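You operate a simulated robot arm through the tools that you are given. There is no shell and no other tool. Be economical: measure what you need, move in short steps, check, and stop when the job is done.

You are at the controls of a simulated two-armed robot. One attempt, no reset.

TASK
Scrub the square plate clean, close the grease jar and put it away on the small steel table.
Fine: all the old grease off; use the yellow sponge and put it back; screw the lid tight. Set down upright: yellow sponge, what you pick out. What is to be rubbed or washed off counts as gone when no trace of it is left.

Only the result counts: the job must be done as asked and must still hold three seconds after the hand-in. Knocking over, shifting, dropping, spilling or breaking anything else fails it. A push-on lid holds only when it is set on centred and level and pressed home; a screw cap is set on level and turned clockwise until tight.

THE ROBOT
Two 7-joint arms with two-finger parallel grippers on one trunk, on a base that drives. Base frame: it is fixed to the floor where the robot stands at the start and does not move with it; the origin is under the middle of the robot, x ahead of it, y to its left, z up. Readings come in m, rad, newtons and seconds.
The left shoulder is at the start at [0.183, 0.171, 1.081], the right one opposite. Places, roughly: mark [0.6, -0.2, 0.8]; top of the small steel table [0.6, 0.3, 0.8]. Payload 4.4 kg a hand.
The TCP of each hand is the grasp point between the finger pads, 0.023 m short of the fingertips. In the tool frame z runs along the fingers and y along their closing line. Largest opening 0.094 m; finger width 0.038, thickness 0.01; the body of the gripper, 0.054 by 0.096 m, starts 0.039 m behind the TCP.
Orientation is that of the tool frame in the base frame, as a unit quaternion [w, x, y, z]. With the fingers straight down and closing along the base's y, the tool's x points along the base's -x, its y along +y and its z along -z.

THE INTERFACE
- The arms move only by the tool nudge_tool. It takes "left_rows", "right_rows" or both (then of equal length, played together; a hand with none holds still); each is text: rows parted by semicolons, each of 7 numbers parted by spaces: the turn, a rotation vector about the tool's x, y, z in rad, then the shift along the tool's x, y, z in m, then the opening, from 0 (shut) to 1 (fully open). In form: rx ry rz x y z gripper; .... A call has 1 to 8 rows; each row shifts and turns the commanded pose from where the row before left it, along the tool's axes as they then stand. A row lasts 0.2 s, in which the tool goes at most 0.05 m and 0.15 rad; a call with a longer step from one row to the next is refused whole, and so is a gripper value outside its range. Where a pose cannot be reached the arm comes as near as it can. A force on the tool above 40 N (or 10 N above the force at the start of the call, whichever is more), or a blocked arm, ends the call early, and 0.2 s more pass. The fingers move at their own pace (about 0.072 m/s each) and stop on an object; they squeeze with about 43 N. The grip force told is the motor's: it shows also when the fingers shut on nothing. Time passes only in rows, and 0.2 s behind the last, so rows that do not move let the fingers close. The reply holds the time, the measured pose of the TCP, the force on the tool along the base axes, the opening and the grip force, in the units named above and with some noise, with the torque about the TCP (base axes, N m) and any sound that the robot's microphone picked up, and new pictures: "views" is both (left out), scene, wrist or none (wrist: the cameras of the hands that moved).
- Cameras (640 x 400 px; columns grow to the right, rows downward): "scene" is now at [0.3109, -0.0056, 1.1995]; the picture's right is [-0.06, -1.00, 0.00], its down [-0.69, 0.04, -0.72] and it looks along [0.72, -0.04, -0.69] (base axes); focal length 214 px, centre (320, 200). "left" rides on the left gripper at [0.087, -0.016, -0.074] in its tool frame; the picture's right is [0.18, 0.98, 0.00], its down [-0.58, 0.11, -0.81] and it looks along [-0.79, 0.15, 0.59] (tool axes); focal length 243 px, centre (320, 200). "right" rides on the right gripper at [0.087, 0.016, -0.075] in its tool frame; the picture's right is [-0.18, 0.98, 0.00], its down [-0.58, -0.11, -0.81] and it looks along [-0.79, -0.15, 0.59] (tool axes); focal length 243 px, centre (320, 200). There is no depth. A picture from a camera that has moved, and an enlarged one, comes with that camera's place and axes in the base frame and with its lens.
- lift_body(by): slides the trunk up (or, below 0, down) by that many m; the arms and the scene camera ride with it, the base frame stays. It gives what a move gives, with no picture.
- base_move(legs): drives the robot by 1 to 6 legs, each [ahead, left, turn to the left] in m, m and rad, along the robot's own axes; the way and the turn of a leg run together, so that a leg with both is an arc; at most 1.5 m and 3.142 rad a leg. The arms and the cameras ride along, it lands a little off, and it stops where it bumps. It gives what a move gives, and a new picture of the scene camera.
- head_to(pan, tilt): turns the head with the scene camera to pan (to the left, within 1.396 rad either way) and tilt (down, from -0.506 to 1.204), counted from straight ahead of the robot. It gives what a move gives, and a new picture of the scene camera.
- enlarge(camera, box): a new picture of the part [left, top, right, bottom] of that camera's present view, enlarged. The clock stands still meanwhile.
- hand_in(): hands the job in; it is judged then, once.

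Go step by step. Nothing tells you exact positions but the pictures and the camera data: compare them with the known pose of the tool, close in by small moves and look again before you grip or let go. The budget is 120 turns and 260 pictures, counting those below and the enlarged ones. Unless the task says otherwise, let go and move clear before handing in.

The tools are called after "Emit:" as a command line: name --argument value ..., lists and objects as JSON in quotes. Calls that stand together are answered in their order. nudge_tool: Moves the arms, as the interface text tells. Its arguments: {"type":"object","properties":{"left_rows":{"type":"string"},"right_rows":{"type":"string"},"views":{"type":"string","enum":["both","scene","wrist","none"]}},"required":[]} The other tools are called the same way: lift_body (by) slides the trunk up or down; base_move (legs) drives the base; head_to (pan, tilt) turns the head that bears the scene camera; enlarge (camera, box) takes an enlarged picture of a part of a camera's view; hand_in () hands the job in.

At the start:

```text
time_s: 0.0
left_eef_pos: [0.5325, 0.0015, 1.0844]
left_tcp_rot: [0.001, 0.0, 1.0, -0.001]
left_force: [0.0, -0.1, 0.6]
left_moment: [0.06, 0.03, 0.0]
left_gripper_width: 0.094
left_gripper_force: 0.0
right_eef_pos: [0.4086, -0.4868, 1.0969]
right_tcp_rot: [-0.002, -0.001, 1.0, -0.001]
right_force: [-0.8, -0.3, 0.1]
right_moment: [0.02, -0.02, 0.01]
right_gripper_width: 0.094
right_gripper_force: 0.1
trunk travel left (down, up): [-0.1, 0.288]
robot x, y, heading: [0.0017, -0.0001, -0.002]
head pan, tilt: [-0.058, 0.768]
```

scene: 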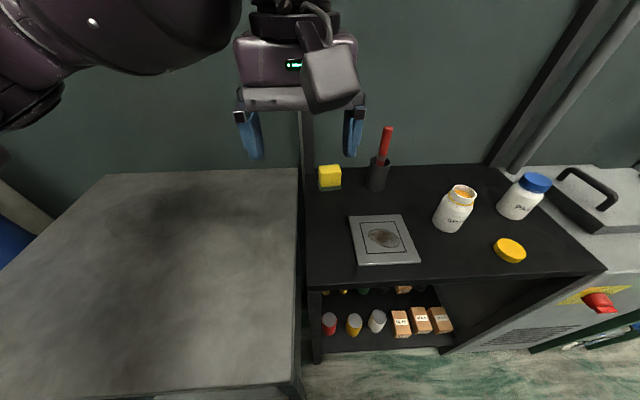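
right: 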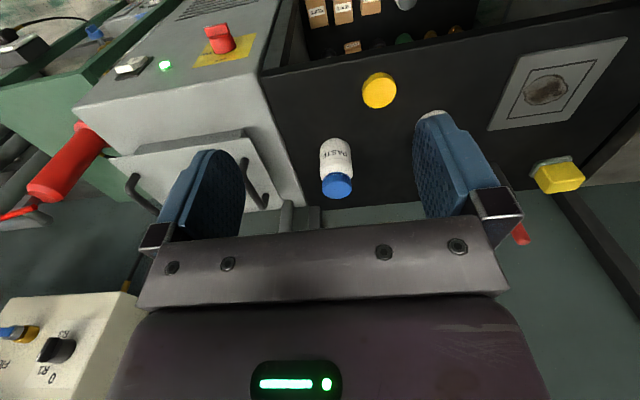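
left: 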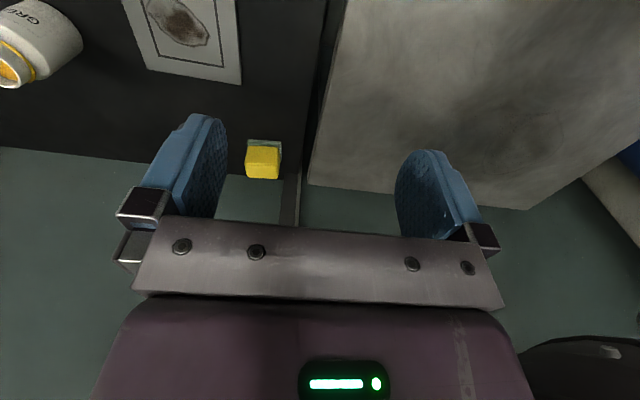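

I see the plate with a grease stain, the yellow sponge behind it, the open jar with its yellow lid, and a second jar with a blue lid. The steel table is on the left. I'll look closer first.

Emit:
enlarge --camera "scene" --box '[300, 120, 460, 280]'

Emit:
enlarge --camera "scene" --box '[420, 150, 580, 280]'

```text
2.50 times, centred on (380, 200) of scene
camera zoom: at [0.3109, -0.0056, 1.1995], right [-0.06, -1.0, 0.0], down [-0.69, 0.04, -0.72], along [0.72, -0.04, -0.69], focal length 536 px, centre (170, 200)
```

zoom: 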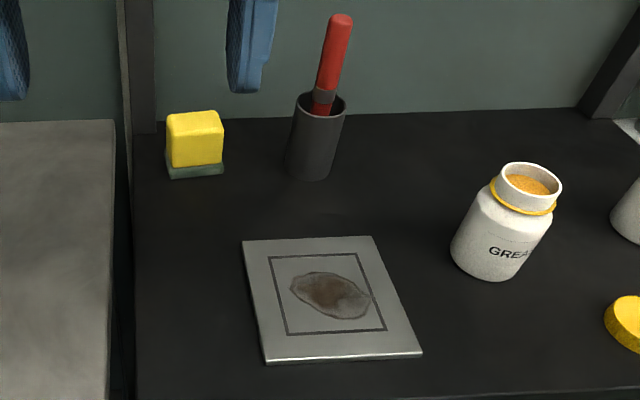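

```text
3.08 times, centred on (500, 215) of scene
camera zoom: at [0.3109, -0.0056, 1.1995], right [-0.06, -1.0, 0.0], down [-0.69, 0.04, -0.72], along [0.72, -0.04, -0.69], focal length 660 px, centre (-234, 154)
```

zoom: 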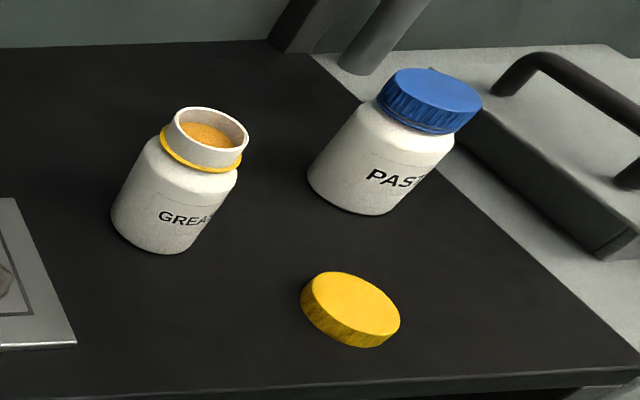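

The jar is labelled GREASE and open; the sponge lies with its green pad down at about (0.78, -0.06). I'll bring the left hand above the sponge and look again.

Emit:
nudge_tool --left_rows "0 0 0 -0.04 -0.01 0.01 1; 0 0 0 -0.04 -0.01 0.01 1; 0 0 0 -0.04 -0.01 0.01 1; 0 0 0 -0.04 -0.01 0.01 1; 0 0 0 -0.04 -0.01 0.02 1; 0 0 0 -0.03 -0.01 0.03 1"

```text
time_s: 1.4
left_eef_pos: [0.7617, -0.057, 0.9905]
left_tcp_rot: [0.001, 0.001, 1.0, -0.001]
left_force: [-0.6, 0.1, -1.5]
left_moment: [0.0, 0.03, -0.02]
left_gripper_width: 0.0941
left_gripper_force: 0.1
right_eef_pos: [0.4087, -0.488, 1.095]
right_tcp_rot: [-0.001, -0.001, 1.0, -0.001]
right_force: [0.0, 0.1, -0.3]
right_moment: [0.03, -0.01, -0.01]
right_gripper_width: 0.0943
right_gripper_force: 0.1
trunk travel left (down, up): [-0.1, 0.288]
robot x, y, heading: [-0.0008, -0.0008, -0.003]
head pan, tilt: [-0.058, 0.768]
camera scene: at [0.3118, -0.0059, 1.1991], right [-0.06, -1.0, 0.0], down [-0.69, 0.04, -0.72], along [0.72, -0.04, -0.7], focal length 214 px, centre (320, 200)
camera left: at [0.6743, -0.0731, 1.0648], right [-0.18, 0.98, 0.0], down [0.58, 0.11, 0.81], along [0.79, 0.15, -0.59], focal length 243 px, centre (320, 200)
```

scene: 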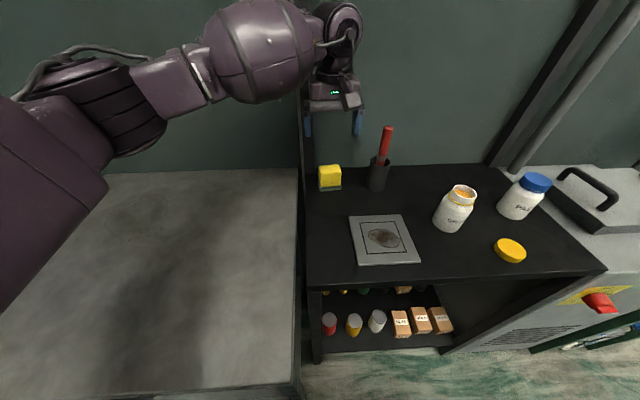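
left: 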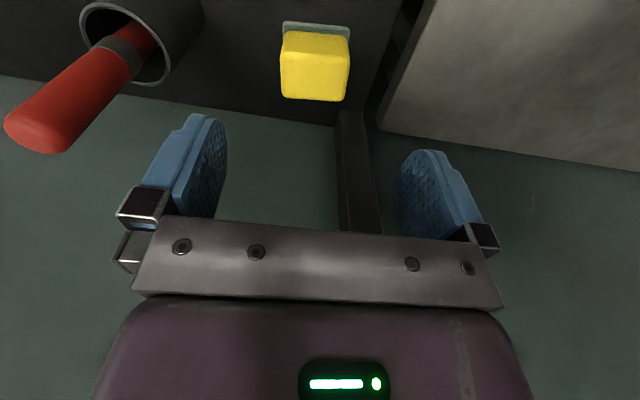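

The sponge's front edge is at x≈0.76 and it is about 0.06 wide and 0.05 high. I'll line up over it and come lower to check.

Emit:
nudge_tool --left_rows "0 0 0 -0.023 -0.004 0.03 1; 0 0 0 0 0 0.04 1; 0 0 0 0 0 0.02 1"

Emit:
enlarge --camera "scene" --box '[290, 120, 390, 200]'

```text
time_s: 2.2
left_eef_pos: [0.7864, -0.0606, 0.9038]
left_tcp_rot: [0.001, -0.001, 1.0, -0.001]
left_force: [-0.1, 2.2, 0.3]
left_moment: [0.0, 0.04, 0.01]
left_gripper_width: 0.094
left_gripper_force: 0.1
right_eef_pos: [0.4086, -0.4863, 1.0963]
right_tcp_rot: [-0.001, 0.0, 1.0, -0.002]
right_force: [-0.2, 0.8, 0.8]
right_moment: [-0.03, -0.01, -0.02]
right_gripper_width: 0.0938
right_gripper_force: 0.0
trunk travel left (down, up): [-0.1, 0.288]
robot x, y, heading: [0.0018, -0.0029, 0.001]
head pan, tilt: [-0.058, 0.768]
camera scene: at [0.3111, -0.0058, 1.1995], right [-0.06, -1.0, 0.0], down [-0.69, 0.04, -0.72], along [0.72, -0.04, -0.69], focal length 214 px, centre (320, 200)
camera left: at [0.6993, -0.0765, 0.9767], right [-0.18, 0.98, 0.0], down [0.58, 0.11, 0.81], along [0.79, 0.15, -0.59], focal length 243 px, centre (320, 200)
```

scene: 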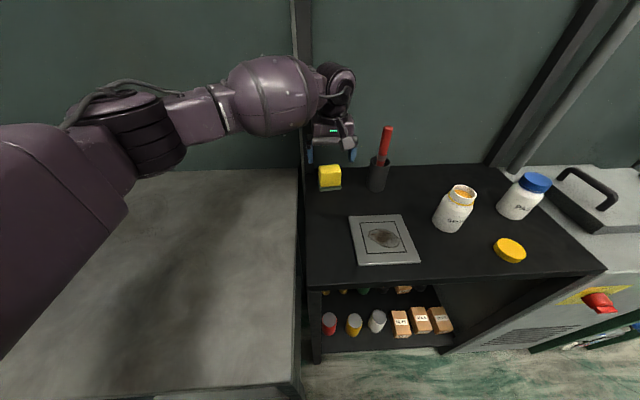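
left: 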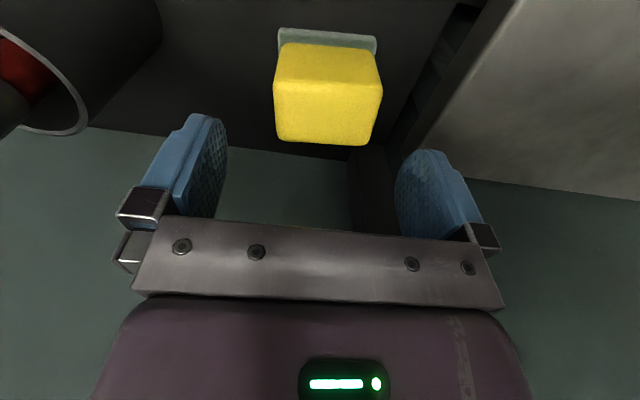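

```text
5.00 times, centred on (340, 160) of scene
camera zoom: at [0.3111, -0.0058, 1.1995], right [-0.06, -1.0, 0.0], down [-0.69, 0.04, -0.72], along [0.72, -0.04, -0.69], focal length 1072 px, centre (220, 400)
```

zoom: 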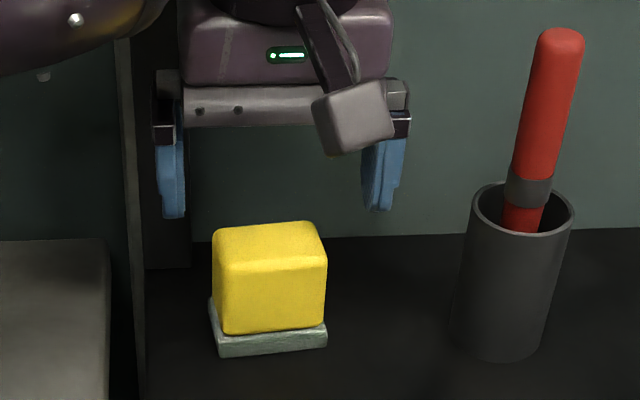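

The sponge is about 0.06 wide (y), 0.04 deep and 0.063 high, centred at (0.781, -0.059). I'll go down to z≈0.848 and grip.

Emit:
nudge_tool --left_rows "0 0 0 0.004 0.001 0.03 1; 0 0 0 0 0 0.025 1; 0 0 0 0 0 0 0.2; 0 0 0 0 0 0 0.2; 0 0 0 0 0 0 0.2"

Emit:
enlarge --camera "scene" --box '[290, 120, 390, 200]'

```text
time_s: 3.4
left_eef_pos: [0.7817, -0.0598, 0.8501]
left_tcp_rot: [0.001, -0.001, 1.0, 0.0]
left_force: [0.0, 0.5, -0.9]
left_moment: [-0.01, -0.01, -0.01]
left_gripper_width: 0.0602
left_gripper_force: 43.1
right_eef_pos: [0.4081, -0.4877, 1.0965]
right_tcp_rot: [-0.001, -0.001, 1.0, -0.002]
right_force: [0.5, 0.9, 0.6]
right_moment: [0.0, 0.02, -0.02]
right_gripper_width: 0.0938
right_gripper_force: 0.1
trunk travel left (down, up): [-0.1, 0.288]
robot x, y, heading: [-0.0003, 0.0003, -0.001]
head pan, tilt: [-0.058, 0.768]
camera scene: at [0.3109, -0.0056, 1.1995], right [-0.06, -1.0, 0.0], down [-0.69, 0.04, -0.72], along [0.72, -0.04, -0.69], focal length 214 px, centre (320, 200)
camera left: at [0.6953, -0.0759, 0.9234], right [-0.18, 0.98, 0.0], down [0.58, 0.11, 0.81], along [0.79, 0.15, -0.59], focal length 243 px, centre (320, 200)
```

scene: 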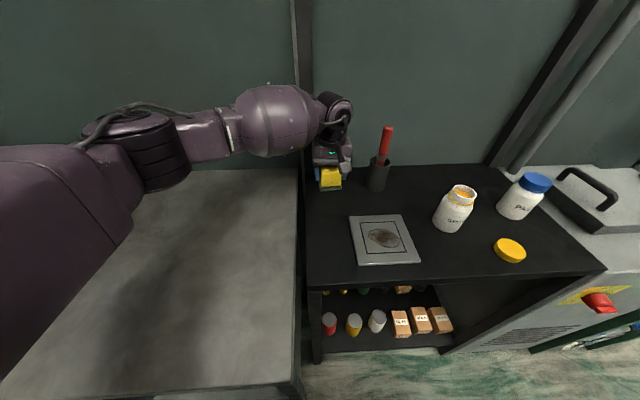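
left: 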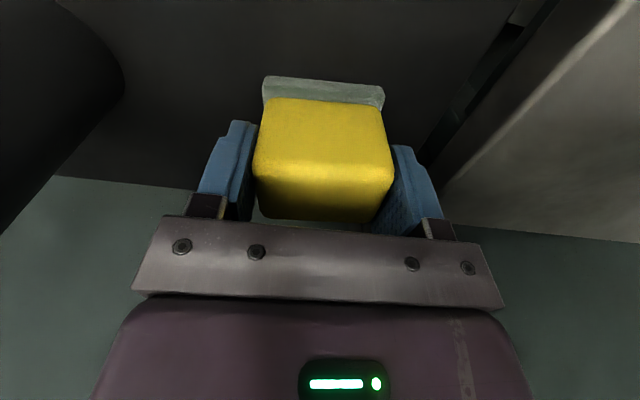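

```text
5.00 times, centred on (340, 160) of scene
camera zoom: at [0.3109, -0.0056, 1.1995], right [-0.06, -1.0, 0.0], down [-0.69, 0.04, -0.72], along [0.72, -0.04, -0.69], focal length 1072 px, centre (220, 400)
```

zoom: 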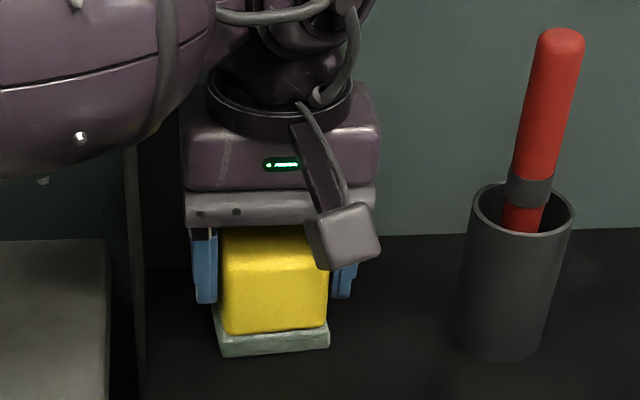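

The sponge is gripped with the pad's underside 0.050 below the TCP. The plate spans x 0.53–0.66 and y -0.225 to -0.096, with the grime around (0.59, -0.165). I'll lift and carry the sponge over it.

Emit:
nudge_tool --left_rows "0 0 0 0 0 -0.03 0.2; 0 0 0 0 0 -0.03 0.2; 0 0 0 0.04 -0.01 0 0.2; 0 0 0 0.04 -0.02 0 0.2; 0 0 0 0.04 -0.02 0 0.2; 0 0 0 0.04 -0.025 0 0.2; 0 0 0 0.03 -0.025 0 0.2; 0 0 0 0 0 0.02 0.2"

```text
time_s: 5.2
left_eef_pos: [0.5904, -0.1605, 0.8877]
left_tcp_rot: [0.001, -0.001, 1.0, -0.001]
left_force: [0.2, -0.1, -2.0]
left_moment: [-0.05, 0.03, 0.01]
left_gripper_width: 0.0599
left_gripper_force: 43.1
right_eef_pos: [0.4085, -0.4857, 1.0967]
right_tcp_rot: [-0.002, -0.001, 1.0, -0.001]
right_force: [0.1, -0.3, 0.4]
right_moment: [0.01, -0.01, 0.01]
right_gripper_width: 0.0943
right_gripper_force: 0.2
trunk travel left (down, up): [-0.1, 0.288]
robot x, y, heading: [-0.0037, 0.001, -0.003]
head pan, tilt: [-0.058, 0.768]
camera scene: at [0.3119, -0.0053, 1.199], right [-0.06, -1.0, 0.0], down [-0.69, 0.04, -0.72], along [0.72, -0.04, -0.7], focal length 214 px, centre (320, 200)
camera left: at [0.5047, -0.1759, 0.9622], right [-0.19, 0.98, 0.0], down [0.58, 0.11, 0.81], along [0.79, 0.15, -0.59], focal length 243 px, centre (320, 200)
```

scene: 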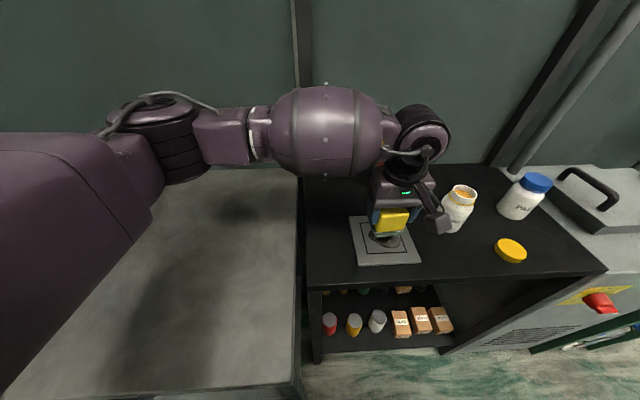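
left: 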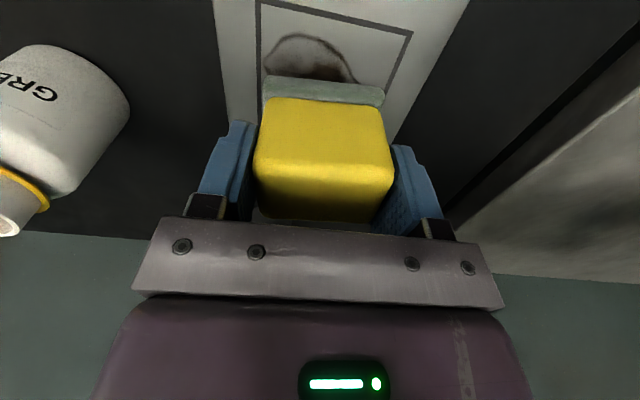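

The sponge is over the plate and about 0.03 above it. I'll come down gently until I feel contact.

Emit:
nudge_tool --left_rows "0 0 0 0 0 0.015 0.2; 0 0 0 0 0 0.008 0.2; 0 0 0 0 0 0.005 0.2; 0 0 0 0 0 0.003 0.2" --views "none"

```text
time_s: 6.2
left_eef_pos: [0.5914, -0.1594, 0.8571]
left_tcp_rot: [0.0, 0.0, 1.0, 0.0]
left_force: [-0.1, 0.5, -0.5]
left_moment: [0.0, -0.01, 0.02]
left_gripper_width: 0.0599
left_gripper_force: 42.6
right_eef_pos: [0.4096, -0.4862, 1.0971]
right_tcp_rot: [-0.002, -0.001, 1.0, -0.001]
right_force: [-0.3, -0.5, -0.1]
right_moment: [-0.02, -0.01, 0.02]
right_gripper_width: 0.0943
right_gripper_force: 0.0
trunk travel left (down, up): [-0.1, 0.288]
robot x, y, heading: [-0.0032, -0.0031, 0.002]
head pan, tilt: [-0.058, 0.768]
```

Emit:
nudge_tool --left_rows "0 0 0 0 0 0.002 0.2; 0 0 0 0 0 0.002 0.2; 0 0 0 0 0 0.001 0.2" --views "wrist"

```text
time_s: 7.0
left_eef_pos: [0.5919, -0.1605, 0.8577]
left_tcp_rot: [0.005, -0.001, 1.0, -0.002]
left_force: [4.1, 2.4, 26.1]
left_moment: [0.29, 0.25, 0.11]
left_gripper_width: 0.0595
left_gripper_force: 43.0
right_eef_pos: [0.4075, -0.4865, 1.0988]
right_tcp_rot: [0.001, -0.001, 1.0, -0.001]
right_force: [-0.8, 0.2, -0.1]
right_moment: [0.0, 0.02, 0.0]
right_gripper_width: 0.0941
right_gripper_force: 0.0
trunk travel left (down, up): [-0.1, 0.288]
robot x, y, heading: [-0.0002, 0.0022, -0.001]
head pan, tilt: [-0.058, 0.768]
camera left: at [0.5041, -0.1764, 0.9305], right [-0.19, 0.98, 0.0], down [0.57, 0.11, 0.81], along [0.8, 0.15, -0.59], focal length 243 px, centre (320, 200)
```

left: 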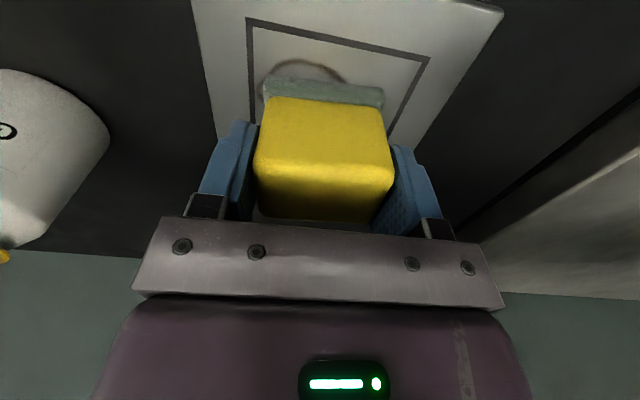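

Contact is at TCP z≈0.858 with 26 N, so I'll ease off a bit. Then I'll try a small stroke and check that the plate stays put.

Emit:
nudge_tool --left_rows "0 0 0 0 0 -0.001 0.2; 0 0 0 0.01 0 0 0.2; 0 0 0 0.01 0 0 0.2; 0 0 0 -0.01 0 0 0.2; 0 0 0 -0.01 0 0 0.2" --views "wrist"

Emit:
enlarge --camera "scene" --box '[300, 120, 460, 280]'

```text
time_s: 8.2
left_eef_pos: [0.5865, -0.1622, 0.8565]
left_tcp_rot: [0.002, 0.001, 1.0, -0.001]
left_force: [-15.5, -2.9, 32.7]
left_moment: [0.34, 0.36, 0.18]
left_gripper_width: 0.0571
left_gripper_force: 43.0
right_eef_pos: [0.4038, -0.4866, 1.0981]
right_tcp_rot: [0.0, 0.001, 1.0, -0.001]
right_force: [-0.8, 0.0, 0.6]
right_moment: [0.01, -0.02, -0.01]
right_gripper_width: 0.0942
right_gripper_force: 0.1
trunk travel left (down, up): [-0.1, 0.288]
robot x, y, heading: [-0.0003, 0.0022, -0.001]
head pan, tilt: [-0.058, 0.768]
camera left: at [0.4997, -0.1781, 0.9303], right [-0.18, 0.98, 0.0], down [0.58, 0.11, 0.81], along [0.79, 0.14, -0.59], focal length 243 px, centre (320, 200)
```

left: 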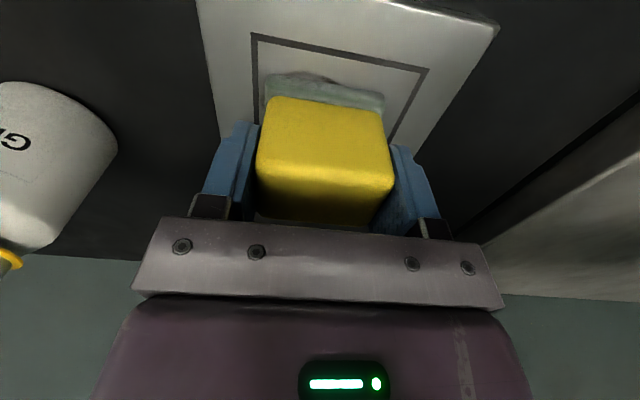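

```text
2.50 times, centred on (380, 200) of scene
camera zoom: at [0.3071, -0.0054, 1.2006], right [-0.06, -1.0, 0.0], down [-0.69, 0.04, -0.72], along [0.72, -0.04, -0.69], focal length 536 px, centre (170, 200)
```

zoom: 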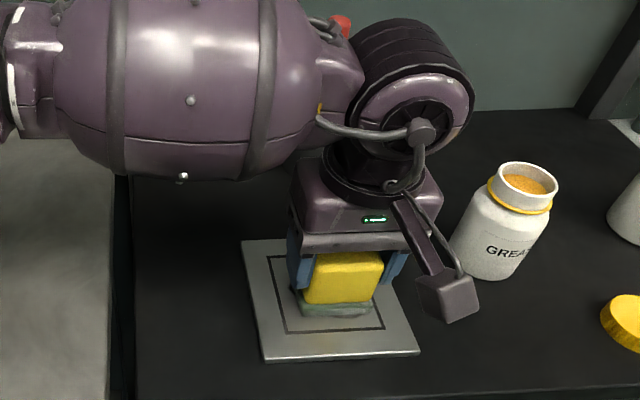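

The grime is already fading and the plate hasn't moved. I'll ease the pressure a little and scrub across the whole stain.

Emit:
nudge_tool --left_rows "0 0 0 0 0 -0.0015 0.2; 0 0 0 0 -0.012 0 0.2; 0 0 0 0 -0.012 0 0.2; 0 0 0 0.012 0 0 0.2; 0 0 0 0 0.012 0 0.2; 0 0 0 0 0.012 0 0.2; 0 0 0 0 0.012 0 0.2; 0 0 0 -0.012 0 0 0.2" --views "wrist"

```text
time_s: 10.0
left_eef_pos: [0.5887, -0.1478, 0.8575]
left_tcp_rot: [0.001, 0.0, 1.0, 0.0]
left_force: [-10.5, -0.9, 22.3]
left_moment: [-0.27, 0.16, -0.08]
left_gripper_width: 0.0573
left_gripper_force: 42.6
right_eef_pos: [0.4052, -0.4859, 1.0969]
right_tcp_rot: [0.0, -0.001, 1.0, -0.001]
right_force: [-0.1, 0.6, -0.2]
right_moment: [0.0, 0.02, 0.02]
right_gripper_width: 0.094
right_gripper_force: 0.1
trunk travel left (down, up): [-0.1, 0.288]
robot x, y, heading: [0.0028, 0.0, -0.001]
head pan, tilt: [-0.058, 0.768]
camera left: at [0.5022, -0.1637, 0.9303], right [-0.18, 0.98, 0.0], down [0.58, 0.11, 0.81], along [0.79, 0.15, -0.59], focal length 243 px, centre (320, 200)
```

left: 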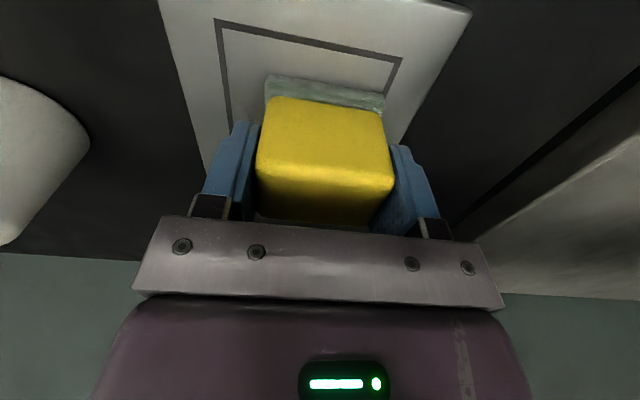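

Front part looks clean; now the rear part of the stain, then I'll look from above.

Emit:
nudge_tool --left_rows "0 0 0 -0.012 0 0 0.2; 0 0 0 -0.008 0 0 0.2; 0 0 0 0 -0.014 0 0.2; 0 0 0 0 -0.014 0 0.2; 0 0 0 0 -0.014 0 0.2; 0 0 0 0.012 0 0 0.2; 0 0 0 0 0.014 0 0.2; 0 0 0 0 0.014 0 0.2" --views "none"

Emit:
nudge_tool --left_rows "0 0 0 0 0 -0.04 0.2; 0 0 0 0 0 -0.04 0.2; 0 0 0 -0.04 0.02 0 0.2; 0 0 0 -0.04 0.02 0 0.2; 0 0 0 -0.04 0.02 0 0.2" --views "none"

Emit:
enlarge --camera "scene" --box '[335, 200, 435, 275]'

```text
time_s: 11.8
left_eef_pos: [0.5964, -0.1632, 0.8558]
left_tcp_rot: [0.002, 0.0, 1.0, -0.001]
left_force: [-0.1, -8.2, 22.0]
left_moment: [-0.13, -0.14, -0.07]
left_gripper_width: 0.0575
left_gripper_force: 42.7
right_eef_pos: [0.405, -0.4871, 1.0972]
right_tcp_rot: [0.0, 0.0, 1.0, -0.001]
right_force: [-0.2, 0.7, 1.0]
right_moment: [0.02, 0.0, 0.0]
right_gripper_width: 0.0941
right_gripper_force: 0.1
trunk travel left (down, up): [-0.1, 0.288]
robot x, y, heading: [-0.0001, 0.0008, -0.002]
head pan, tilt: [-0.058, 0.768]
```

```text
time_s: 13.0
left_eef_pos: [0.721, -0.1047, 0.9359]
left_tcp_rot: [0.0, 0.0, 1.0, 0.0]
left_force: [0.0, 0.4, -1.2]
left_moment: [-0.02, 0.02, -0.01]
left_gripper_width: 0.0574
left_gripper_force: 42.8
right_eef_pos: [0.4095, -0.4868, 1.0965]
right_tcp_rot: [-0.002, -0.001, 1.0, -0.001]
right_force: [0.1, 0.1, -0.7]
right_moment: [0.0, -0.01, 0.01]
right_gripper_width: 0.0939
right_gripper_force: 0.1
trunk travel left (down, up): [-0.1, 0.288]
robot x, y, heading: [0.0005, 0.0033, -0.003]
head pan, tilt: [-0.058, 0.768]
```

```text
5.33 times, centred on (385, 238) of scene
camera zoom: at [0.3115, -0.0053, 1.1992], right [-0.06, -1.0, 0.0], down [-0.69, 0.04, -0.72], along [0.72, -0.04, -0.7], focal length 1144 px, centre (-27, 0)
```

zoom: 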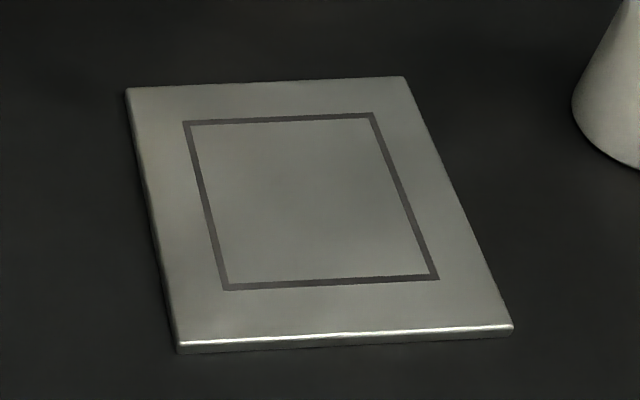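

The plate looks clean and unmoved. A tighter look to be sure no faint trace is left.

Emit:
enlarge --camera "scene" --box '[362, 218, 412, 250]'

Emit:
enlarge --camera "scene" --box '[310, 110, 410, 190]'

```text
12.50 times, centred on (387, 234) of scene
camera zoom: at [0.3115, -0.0053, 1.1992], right [-0.06, -1.0, 0.0], down [-0.69, 0.04, -0.72], along [0.72, -0.04, -0.7], focal length 2681 px, centre (-518, -225)
```

zoom: 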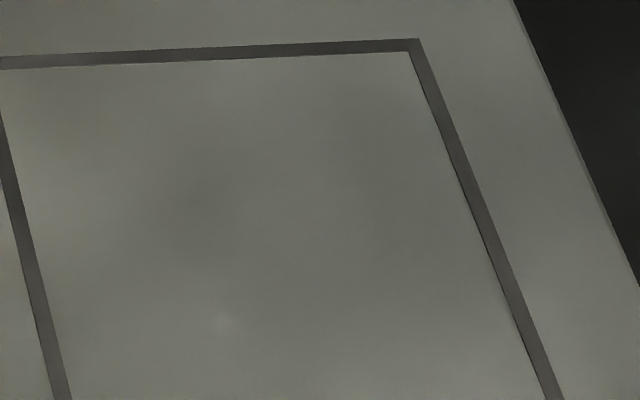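

```text
5.00 times, centred on (360, 150) of scene
camera zoom: at [0.3115, -0.0053, 1.1992], right [-0.06, -1.0, 0.0], down [-0.69, 0.04, -0.72], along [0.72, -0.04, -0.7], focal length 1072 px, centre (120, 450)
```

zoom: 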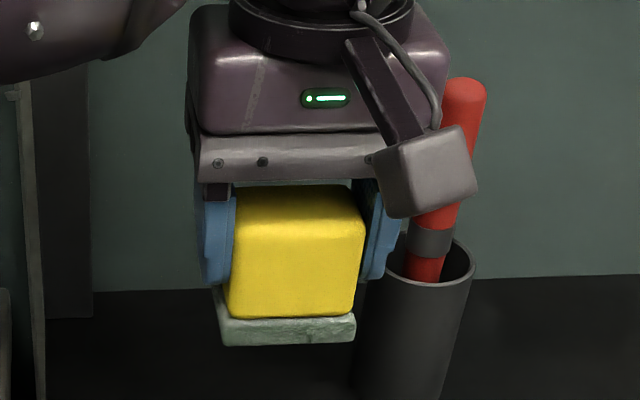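

There may be a very faint shade near the middle, though it could be lighting. I'll do one more pass to be safe.

Emit:
nudge_tool --left_rows "0 0 0 0.04 -0.02 0 0.2; 0 0 0 0.04 -0.02 0 0.2; 0 0 0 0.035 -0.015 0 0.2; 0 0 0 0 0 0.04 0.2; 0 0 0 0 0 0.035 0.2; 0 0 0 0 0 0.005 0.2; 0 0 0 0 -0.015 0 0.2; 0 0 0 0 -0.015 0 0.2" --views "none"

Emit:
nudge_tool --left_rows "0 0 0 0.012 0 0 0.2; 0 0 0 0 0.015 0 0.2; 0 0 0 0 0.015 0 0.2; 0 0 0 0 0.01 0 0.2; 0 0 0 0.013 0 0 0.2; 0 0 0 0 -0.015 0 0.2; 0 0 0 0 -0.015 0 0.2; 0 0 0 0 -0.012 0 0.2" --views "none"

Emit:
nudge_tool --left_rows "0 0 0 -0.012 0.008 0 0.2; 0 0 0 -0.012 0.008 0 0.2; 0 0 0 -0.012 0.004 0 0.2; 0 0 0 0.012 0.008 0 0.2; 0 0 0 0.012 0.008 0 0.2; 0 0 0 -0.012 0.002 0 0.2; 0 0 0 -0.012 0 0 0.2; 0 0 0 0 -0.012 0 0.2" --views "none"

```text
time_s: 14.8
left_eef_pos: [0.6052, -0.1888, 0.8567]
left_tcp_rot: [0.002, 0.0, 1.0, -0.001]
left_force: [-1.8, 2.3, 6.5]
left_moment: [0.15, -0.12, 0.09]
left_gripper_width: 0.0575
left_gripper_force: 42.8
right_eef_pos: [0.407, -0.4864, 1.0972]
right_tcp_rot: [0.0, -0.001, 1.0, -0.001]
right_force: [-0.5, 0.3, -0.4]
right_moment: [0.01, 0.0, -0.02]
right_gripper_width: 0.094
right_gripper_force: 0.3
trunk travel left (down, up): [-0.1, 0.288]
robot x, y, heading: [-0.0006, -0.0012, -0.001]
head pan, tilt: [-0.058, 0.768]
```

```text
time_s: 16.6
left_eef_pos: [0.5797, -0.191, 0.8568]
left_tcp_rot: [0.002, -0.001, 1.0, 0.0]
left_force: [-0.3, 3.7, 8.9]
left_moment: [0.17, -0.19, 0.09]
left_gripper_width: 0.0573
left_gripper_force: 43.3
right_eef_pos: [0.4078, -0.4866, 1.0979]
right_tcp_rot: [-0.001, -0.001, 1.0, -0.001]
right_force: [-1.0, -0.4, 0.5]
right_moment: [0.02, -0.02, 0.0]
right_gripper_width: 0.0941
right_gripper_force: 0.1
trunk travel left (down, up): [-0.1, 0.288]
robot x, y, heading: [-0.0015, -0.0002, -0.003]
head pan, tilt: [-0.058, 0.768]
```

```text
time_s: 18.4
left_eef_pos: [0.6179, -0.1614, 0.857]
left_tcp_rot: [0.002, -0.001, 1.0, 0.0]
left_force: [1.6, 6.8, 17.0]
left_moment: [0.23, -0.01, -0.02]
left_gripper_width: 0.0572
left_gripper_force: 43.3
right_eef_pos: [0.4069, -0.486, 1.0982]
right_tcp_rot: [-0.001, -0.001, 1.0, -0.002]
right_force: [0.5, -1.1, 0.7]
right_moment: [0.0, 0.01, -0.03]
right_gripper_width: 0.0939
right_gripper_force: 0.0
trunk travel left (down, up): [-0.1, 0.288]
robot x, y, heading: [0.0016, -0.0006, -0.0]
head pan, tilt: [-0.058, 0.768]
```

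Second pass done. I'll lift and carry the sponge back above its old spot.

Emit:
nudge_tool --left_rows "0 0 0 0 0 -0.04 0.2; 0 0 0 0 0 -0.03 0.2; 0 0 0 -0.03 0.025 0 0.2; 0 0 0 -0.034 0.026 0 0.2; 0 0 0 -0.03 0.025 0 0.2; 0 0 0 -0.035 0.025 0 0.2; 0 0 0 -0.035 0 0 0.2; 0 0 0 0 0 0.03 0.2"

Emit:
enlarge --camera "scene" --box '[335, 200, 435, 275]'

Emit:
enlarge --camera "scene" --box '[290, 120, 390, 200]'

```text
time_s: 20.2
left_eef_pos: [0.7798, -0.0633, 0.8942]
left_tcp_rot: [-0.001, -0.001, 1.0, -0.001]
left_force: [-0.1, -0.6, -1.1]
left_moment: [0.02, 0.01, 0.01]
left_gripper_width: 0.0573
left_gripper_force: 42.7
right_eef_pos: [0.4085, -0.4875, 1.095]
right_tcp_rot: [-0.002, -0.001, 1.0, -0.001]
right_force: [0.7, 0.0, 0.2]
right_moment: [-0.02, 0.01, 0.04]
right_gripper_width: 0.094
right_gripper_force: 0.1
trunk travel left (down, up): [-0.1, 0.288]
robot x, y, heading: [-0.0019, 0.0021, -0.003]
head pan, tilt: [-0.058, 0.768]
camera scene: at [0.3119, -0.0054, 1.199], right [-0.06, -1.0, 0.0], down [-0.69, 0.04, -0.72], along [0.72, -0.04, -0.7], focal length 214 px, centre (320, 200)
camera left: at [0.6934, -0.0792, 0.9688], right [-0.18, 0.98, 0.0], down [0.58, 0.11, 0.81], along [0.79, 0.15, -0.59], focal length 243 px, centre (320, 200)
```

scene: 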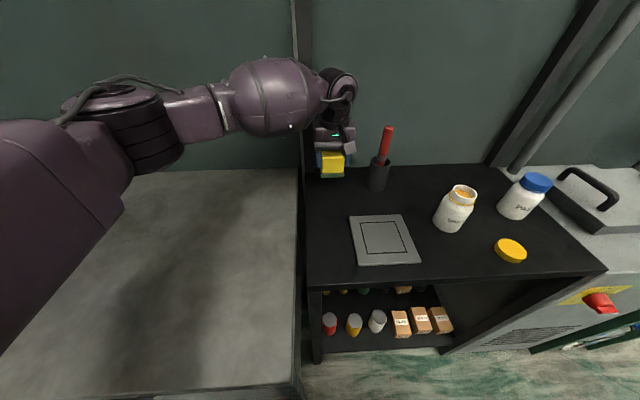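
left: 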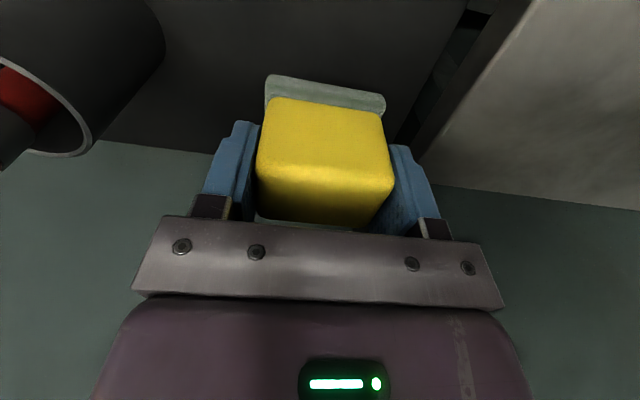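

```text
5.33 times, centred on (385, 238) of scene
camera zoom: at [0.3119, -0.0054, 1.199], right [-0.06, -1.0, 0.0], down [-0.69, 0.04, -0.72], along [0.72, -0.04, -0.7], focal length 1144 px, centre (-27, 0)
```

zoom: 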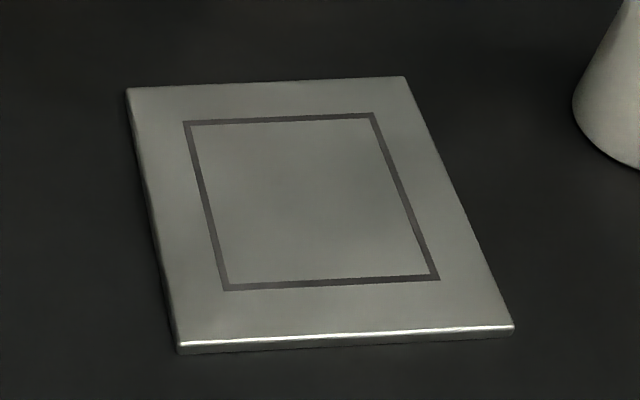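

```text
5.00 times, centred on (340, 160) of scene
camera zoom: at [0.3119, -0.0054, 1.199], right [-0.06, -1.0, 0.0], down [-0.69, 0.04, -0.72], along [0.72, -0.04, -0.7], focal length 1072 px, centre (220, 400)
```

zoom: 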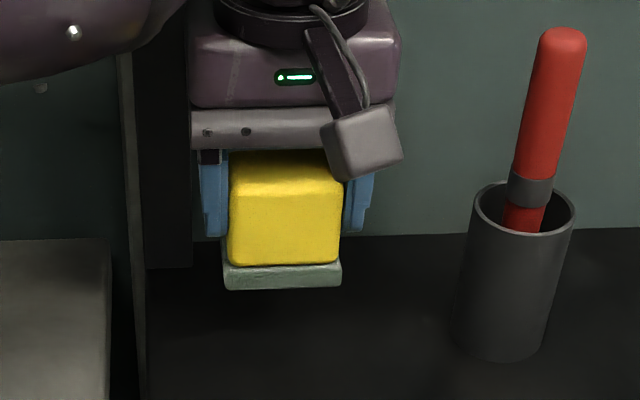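

The plate is clean. I'll lower the sponge onto its old spot.

Emit:
nudge_tool --left_rows "0 0 0 -0.002 0.0035 0.02 0.2; 0 0 0 0 0 0.018 0.2; 0 0 0 0 0 0.003 0.2; 0 0 0 0 0 0.002 0.2; 0 0 0 0 0 0.001 0.2" --views "none"

Emit:
enlarge --camera "scene" --box '[290, 120, 390, 200]'

```text
time_s: 21.4
left_eef_pos: [0.7815, -0.061, 0.8511]
left_tcp_rot: [0.0, -0.001, 1.0, 0.0]
left_force: [0.1, 0.7, -1.3]
left_moment: [-0.01, 0.0, 0.02]
left_gripper_width: 0.0577
left_gripper_force: 43.3
right_eef_pos: [0.4078, -0.4868, 1.0971]
right_tcp_rot: [-0.002, -0.001, 1.0, -0.001]
right_force: [-0.3, 0.1, 0.1]
right_moment: [0.01, -0.02, 0.0]
right_gripper_width: 0.0938
right_gripper_force: 0.1
trunk travel left (down, up): [-0.1, 0.288]
robot x, y, heading: [-0.0015, -0.0025, -0.004]
head pan, tilt: [-0.058, 0.768]
```

```text
5.00 times, centred on (340, 160) of scene
camera zoom: at [0.3109, -0.0056, 1.1995], right [-0.06, -1.0, 0.0], down [-0.69, 0.04, -0.72], along [0.72, -0.04, -0.69], focal length 1072 px, centre (220, 400)
```

zoom: 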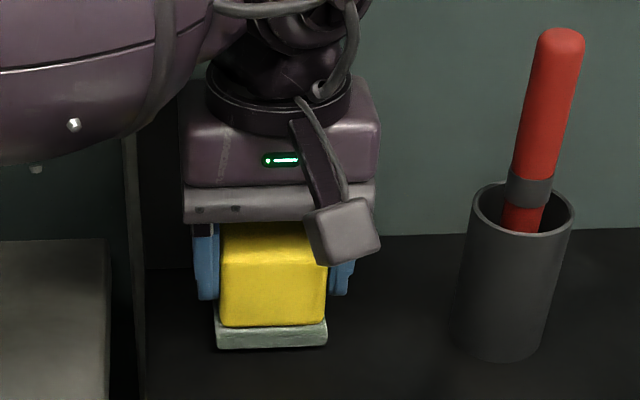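

The pad is still about 2–3 mm above the table, so I'll go down a little more.

Emit:
nudge_tool --left_rows "0 0 0 0 0 0.001 0.2; 0 0 0 0 0 0.001 0.2; 0 0 0 0 0 0.0005 0.2" --views "none"

```text
time_s: 22.2
left_eef_pos: [0.7809, -0.0603, 0.8495]
left_tcp_rot: [0.001, 0.0, 1.0, 0.0]
left_force: [0.2, 0.1, -0.4]
left_moment: [-0.01, 0.02, -0.01]
left_gripper_width: 0.0572
left_gripper_force: 42.6
right_eef_pos: [0.4082, -0.4871, 1.0971]
right_tcp_rot: [-0.002, -0.001, 1.0, -0.001]
right_force: [-0.6, -0.6, -0.5]
right_moment: [-0.02, -0.01, -0.01]
right_gripper_width: 0.0938
right_gripper_force: 0.1
trunk travel left (down, up): [-0.1, 0.288]
robot x, y, heading: [-0.0003, 0.0004, 0.0]
head pan, tilt: [-0.058, 0.768]
```

Emit:
nudge_tool --left_rows "0 0 0 0 0 0.001 0.2; 0 0 0 0 0 0.0008 0.2" --views "none"

Emit:
enlarge --camera "scene" --box '[290, 120, 390, 200]'

```text
time_s: 22.8
left_eef_pos: [0.7818, -0.0593, 0.8471]
left_tcp_rot: [0.001, 0.0, 1.0, 0.0]
left_force: [-0.9, 0.3, 1.1]
left_moment: [0.04, -0.02, 0.03]
left_gripper_width: 0.0574
left_gripper_force: 43.1
right_eef_pos: [0.408, -0.4868, 1.097]
right_tcp_rot: [-0.001, -0.001, 1.0, -0.001]
right_force: [-0.2, 0.1, -0.7]
right_moment: [-0.03, -0.02, -0.01]
right_gripper_width: 0.0941
right_gripper_force: 0.0
trunk travel left (down, up): [-0.1, 0.288]
robot x, y, heading: [0.0008, 0.0004, -0.001]
head pan, tilt: [-0.058, 0.768]
```

```text
5.00 times, centred on (340, 160) of scene
camera zoom: at [0.3105, -0.0055, 1.1998], right [-0.06, -1.0, 0.0], down [-0.69, 0.04, -0.72], along [0.72, -0.04, -0.69], focal length 1072 px, centre (220, 400)
```

zoom: 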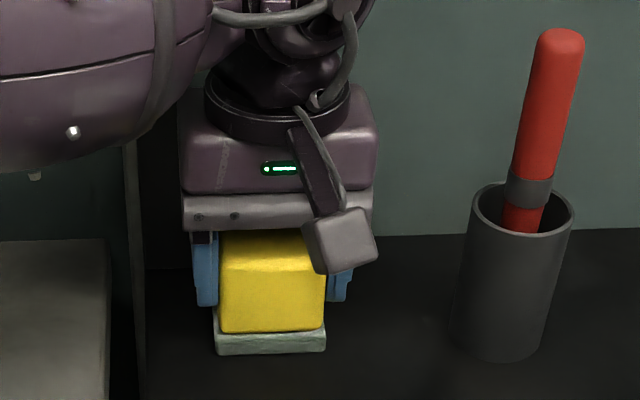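

Light contact and the old height match, so I release the sponge and raise the left hand. Meanwhile the right hand moves above the yellow lid.

Emit:
nudge_tool --left_rows "0 0 0 0 0 0 1; 0 0 0 0 0 0 1; 0 0 0 0 0 -0.02 1; 0 0 0 0 0 -0.04 1; 0 0 0 0 0 -0.04 1; 0 0 0 0 0 -0.04 1; 0 0 0 0.04 0.02 0 1; 0 0 0 0.04 0.02 0 1" --right_rows "0 0 0 0 0 0 1; 0 0 0 0 0 0 1; 0 0 0 -0.023 0.009 0.025 1; 0 0 0 -0.023 0.009 0.025 1; 0 0 0 -0.023 0.009 0.025 1; 0 0 0 -0.023 0.009 0.025 1; 0 0 0 -0.023 0.009 0.025 1; 0 0 0 -0.023 0.009 0.025 1"

Emit:
enlarge --camera "scene" --box '[290, 120, 390, 200]'

```text
time_s: 24.6
left_eef_pos: [0.6998, -0.0191, 0.9849]
left_tcp_rot: [0.0, 0.0, 1.0, 0.0]
left_force: [0.0, 0.8, 0.3]
left_moment: [0.0, -0.02, 0.01]
left_gripper_width: 0.094
left_gripper_force: 0.1
right_eef_pos: [0.5464, -0.4342, 0.9453]
right_tcp_rot: [-0.002, 0.0, 1.0, -0.001]
right_force: [0.3, 0.2, -0.9]
right_moment: [0.02, -0.02, -0.03]
right_gripper_width: 0.0943
right_gripper_force: 0.0
trunk travel left (down, up): [-0.1, 0.288]
robot x, y, heading: [0.0011, -0.0023, -0.0]
head pan, tilt: [-0.058, 0.768]
camera scene: at [0.3117, -0.0057, 1.1991], right [-0.06, -1.0, 0.0], down [-0.69, 0.04, -0.72], along [0.72, -0.04, -0.7], focal length 214 px, centre (320, 200)
camera right: at [0.4592, -0.4183, 1.0214], right [0.18, 0.98, 0.0], down [0.58, -0.11, 0.8], along [0.79, -0.15, -0.59], focal length 243 px, centre (320, 200)
camera left: at [0.6134, -0.0349, 1.0586], right [-0.18, 0.98, 0.0], down [0.58, 0.11, 0.81], along [0.79, 0.15, -0.59], focal length 243 px, centre (320, 200)
```

scene: 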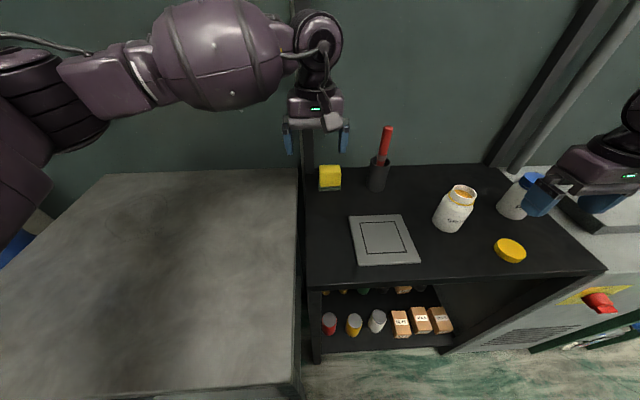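
right: 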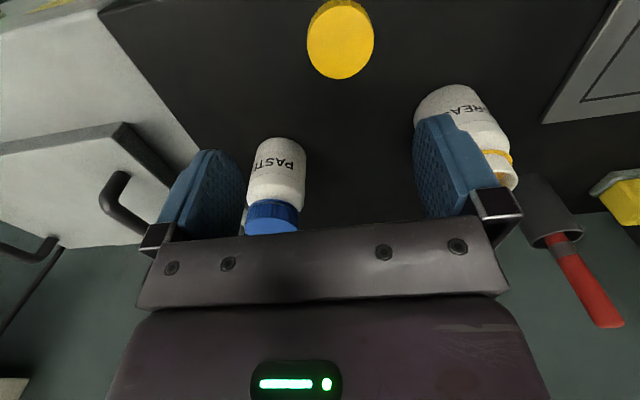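
left: 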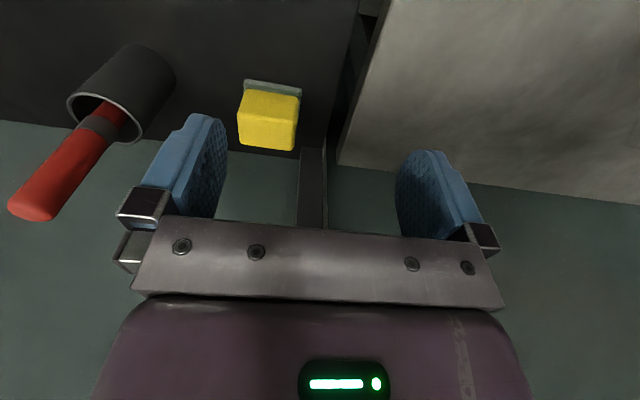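

```text
5.00 times, centred on (340, 160) of scene
camera zoom: at [0.3117, -0.0057, 1.1991], right [-0.06, -1.0, 0.0], down [-0.69, 0.04, -0.72], along [0.72, -0.04, -0.7], focal length 1072 px, centre (220, 400)
```

zoom: 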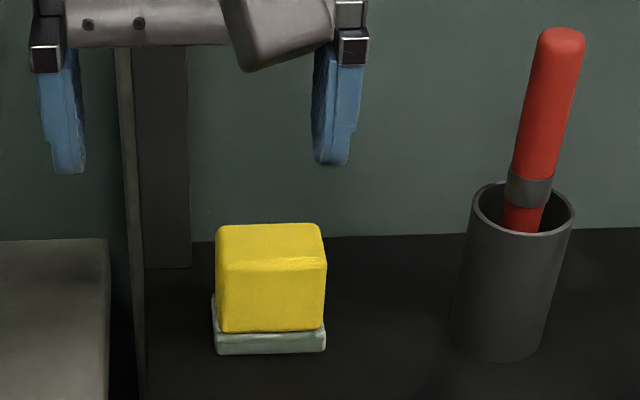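

The sponge stands back on its spot. The yellow lid lies top-up at about (0.538, -0.416). I'll centre the right hand over it and pre-turn it counter-clockwise so there is room for screwing.

Emit:
nudge_tool --right_rows "0 0 0 0.0084 0.018 0.03 1; 0 0 -0.15 0 0 0 1; 0 0 -0.15 0 0 0 1; 0 0 -0.15 0 0 0 1; 0 0 -0.15 0 0 0 1; 0 0 -0.15 0 0 0 1; 0 0 -0.15 0 0 0 1; 0 0 -0.15 0 0 0 1"

Emit:
enlarge --camera "scene" --box '[440, 150, 640, 275]'

```text
time_s: 26.4
left_eef_pos: [0.6999, -0.0183, 0.9854]
left_tcp_rot: [0.001, 0.001, 1.0, -0.001]
left_force: [0.4, -0.2, 0.1]
left_moment: [-0.01, -0.01, 0.0]
left_gripper_width: 0.094
left_gripper_force: 0.0
right_eef_pos: [0.5369, -0.4159, 0.9156]
right_tcp_rot: [-0.002, -0.502, 0.865, 0.0]
right_force: [0.3, 0.1, -0.7]
right_moment: [-0.01, 0.0, 0.0]
right_gripper_width: 0.0939
right_gripper_force: 0.2
trunk travel left (down, up): [-0.1, 0.288]
robot x, y, heading: [-0.0018, -0.002, 0.001]
head pan, tilt: [-0.058, 0.768]
camera scene: at [0.3109, -0.0056, 1.1995], right [-0.06, -1.0, 0.0], down [-0.69, 0.04, -0.72], along [0.72, -0.04, -0.69], focal length 214 px, centre (320, 200)
camera right: at [0.4806, -0.4822, 0.9921], right [-0.76, 0.65, 0.0], down [0.39, 0.45, 0.8], along [0.52, 0.61, -0.59], focal length 243 px, centre (320, 200)
```

scene: 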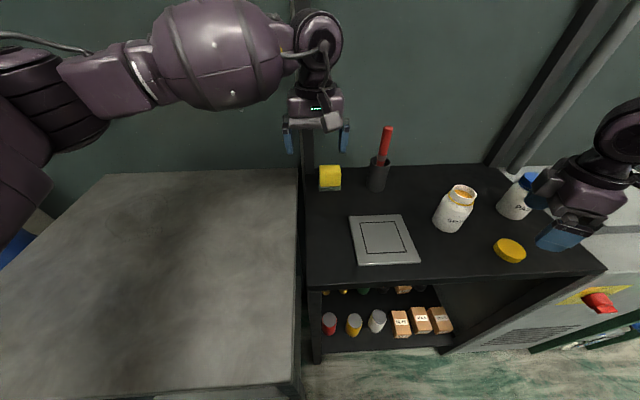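
right: 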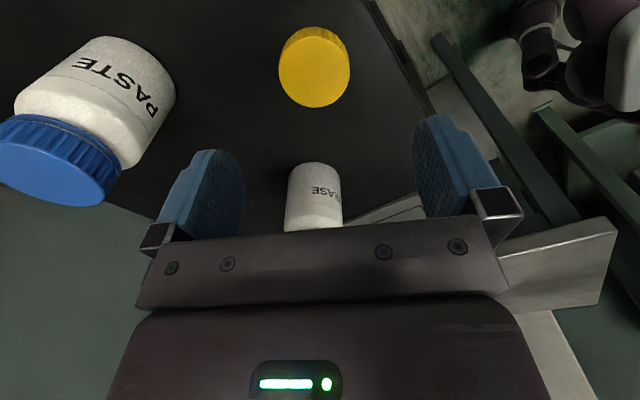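

```text
3.20 times, centred on (540, 212) of scene
camera zoom: at [0.3109, -0.0056, 1.1995], right [-0.06, -1.0, 0.0], down [-0.69, 0.04, -0.72], along [0.72, -0.04, -0.69], focal length 686 px, centre (-384, 160)
```

zoom: 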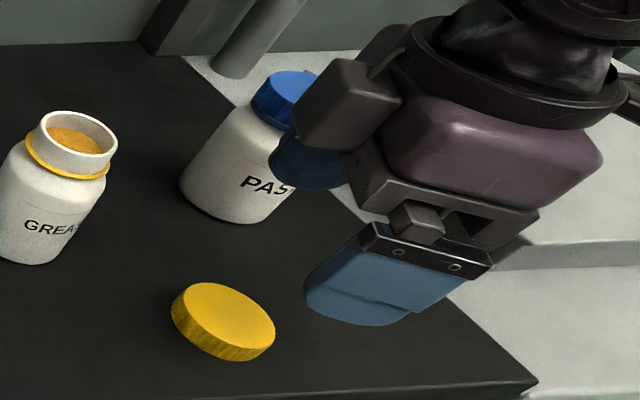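

The lid is within a few mm of the hand's axis. I'll descend partway and check again.

Emit:
nudge_tool --right_rows "0 0 0 0.001 0 0.03 1; 0 0 0 0 0 0.025 1" --views "wrist"

Emit:
enlarge --camera "scene" --box '[460, 190, 620, 290]'

```text
time_s: 27.0
left_eef_pos: [0.7015, -0.019, 0.9858]
left_tcp_rot: [0.002, 0.0, 1.0, 0.0]
left_force: [-1.2, -0.1, 0.4]
left_moment: [0.01, 0.04, -0.04]
left_gripper_width: 0.0942
left_gripper_force: 0.0
right_eef_pos: [0.5359, -0.4186, 0.8614]
right_tcp_rot: [-0.002, -0.501, 0.865, -0.001]
right_force: [0.8, -0.5, 0.1]
right_moment: [0.04, -0.01, -0.02]
right_gripper_width: 0.0941
right_gripper_force: 0.0
trunk travel left (down, up): [-0.1, 0.288]
robot x, y, heading: [-0.0024, 0.0024, 0.001]
head pan, tilt: [-0.058, 0.768]
camera right: at [0.4795, -0.4844, 0.937], right [-0.76, 0.65, 0.0], down [0.39, 0.45, 0.8], along [0.52, 0.61, -0.59], focal length 243 px, centre (320, 200)
```

right: 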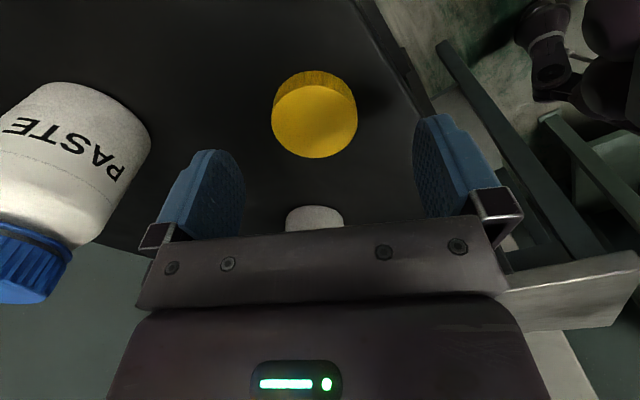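

```text
4.00 times, centred on (540, 240) of scene
camera zoom: at [0.3112, -0.0058, 1.1994], right [-0.06, -1.0, 0.0], down [-0.69, 0.04, -0.72], along [0.72, -0.04, -0.69], focal length 858 px, centre (-560, 40)
```

zoom: 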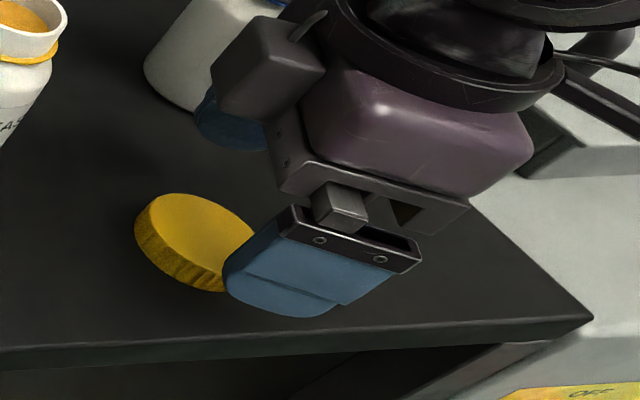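

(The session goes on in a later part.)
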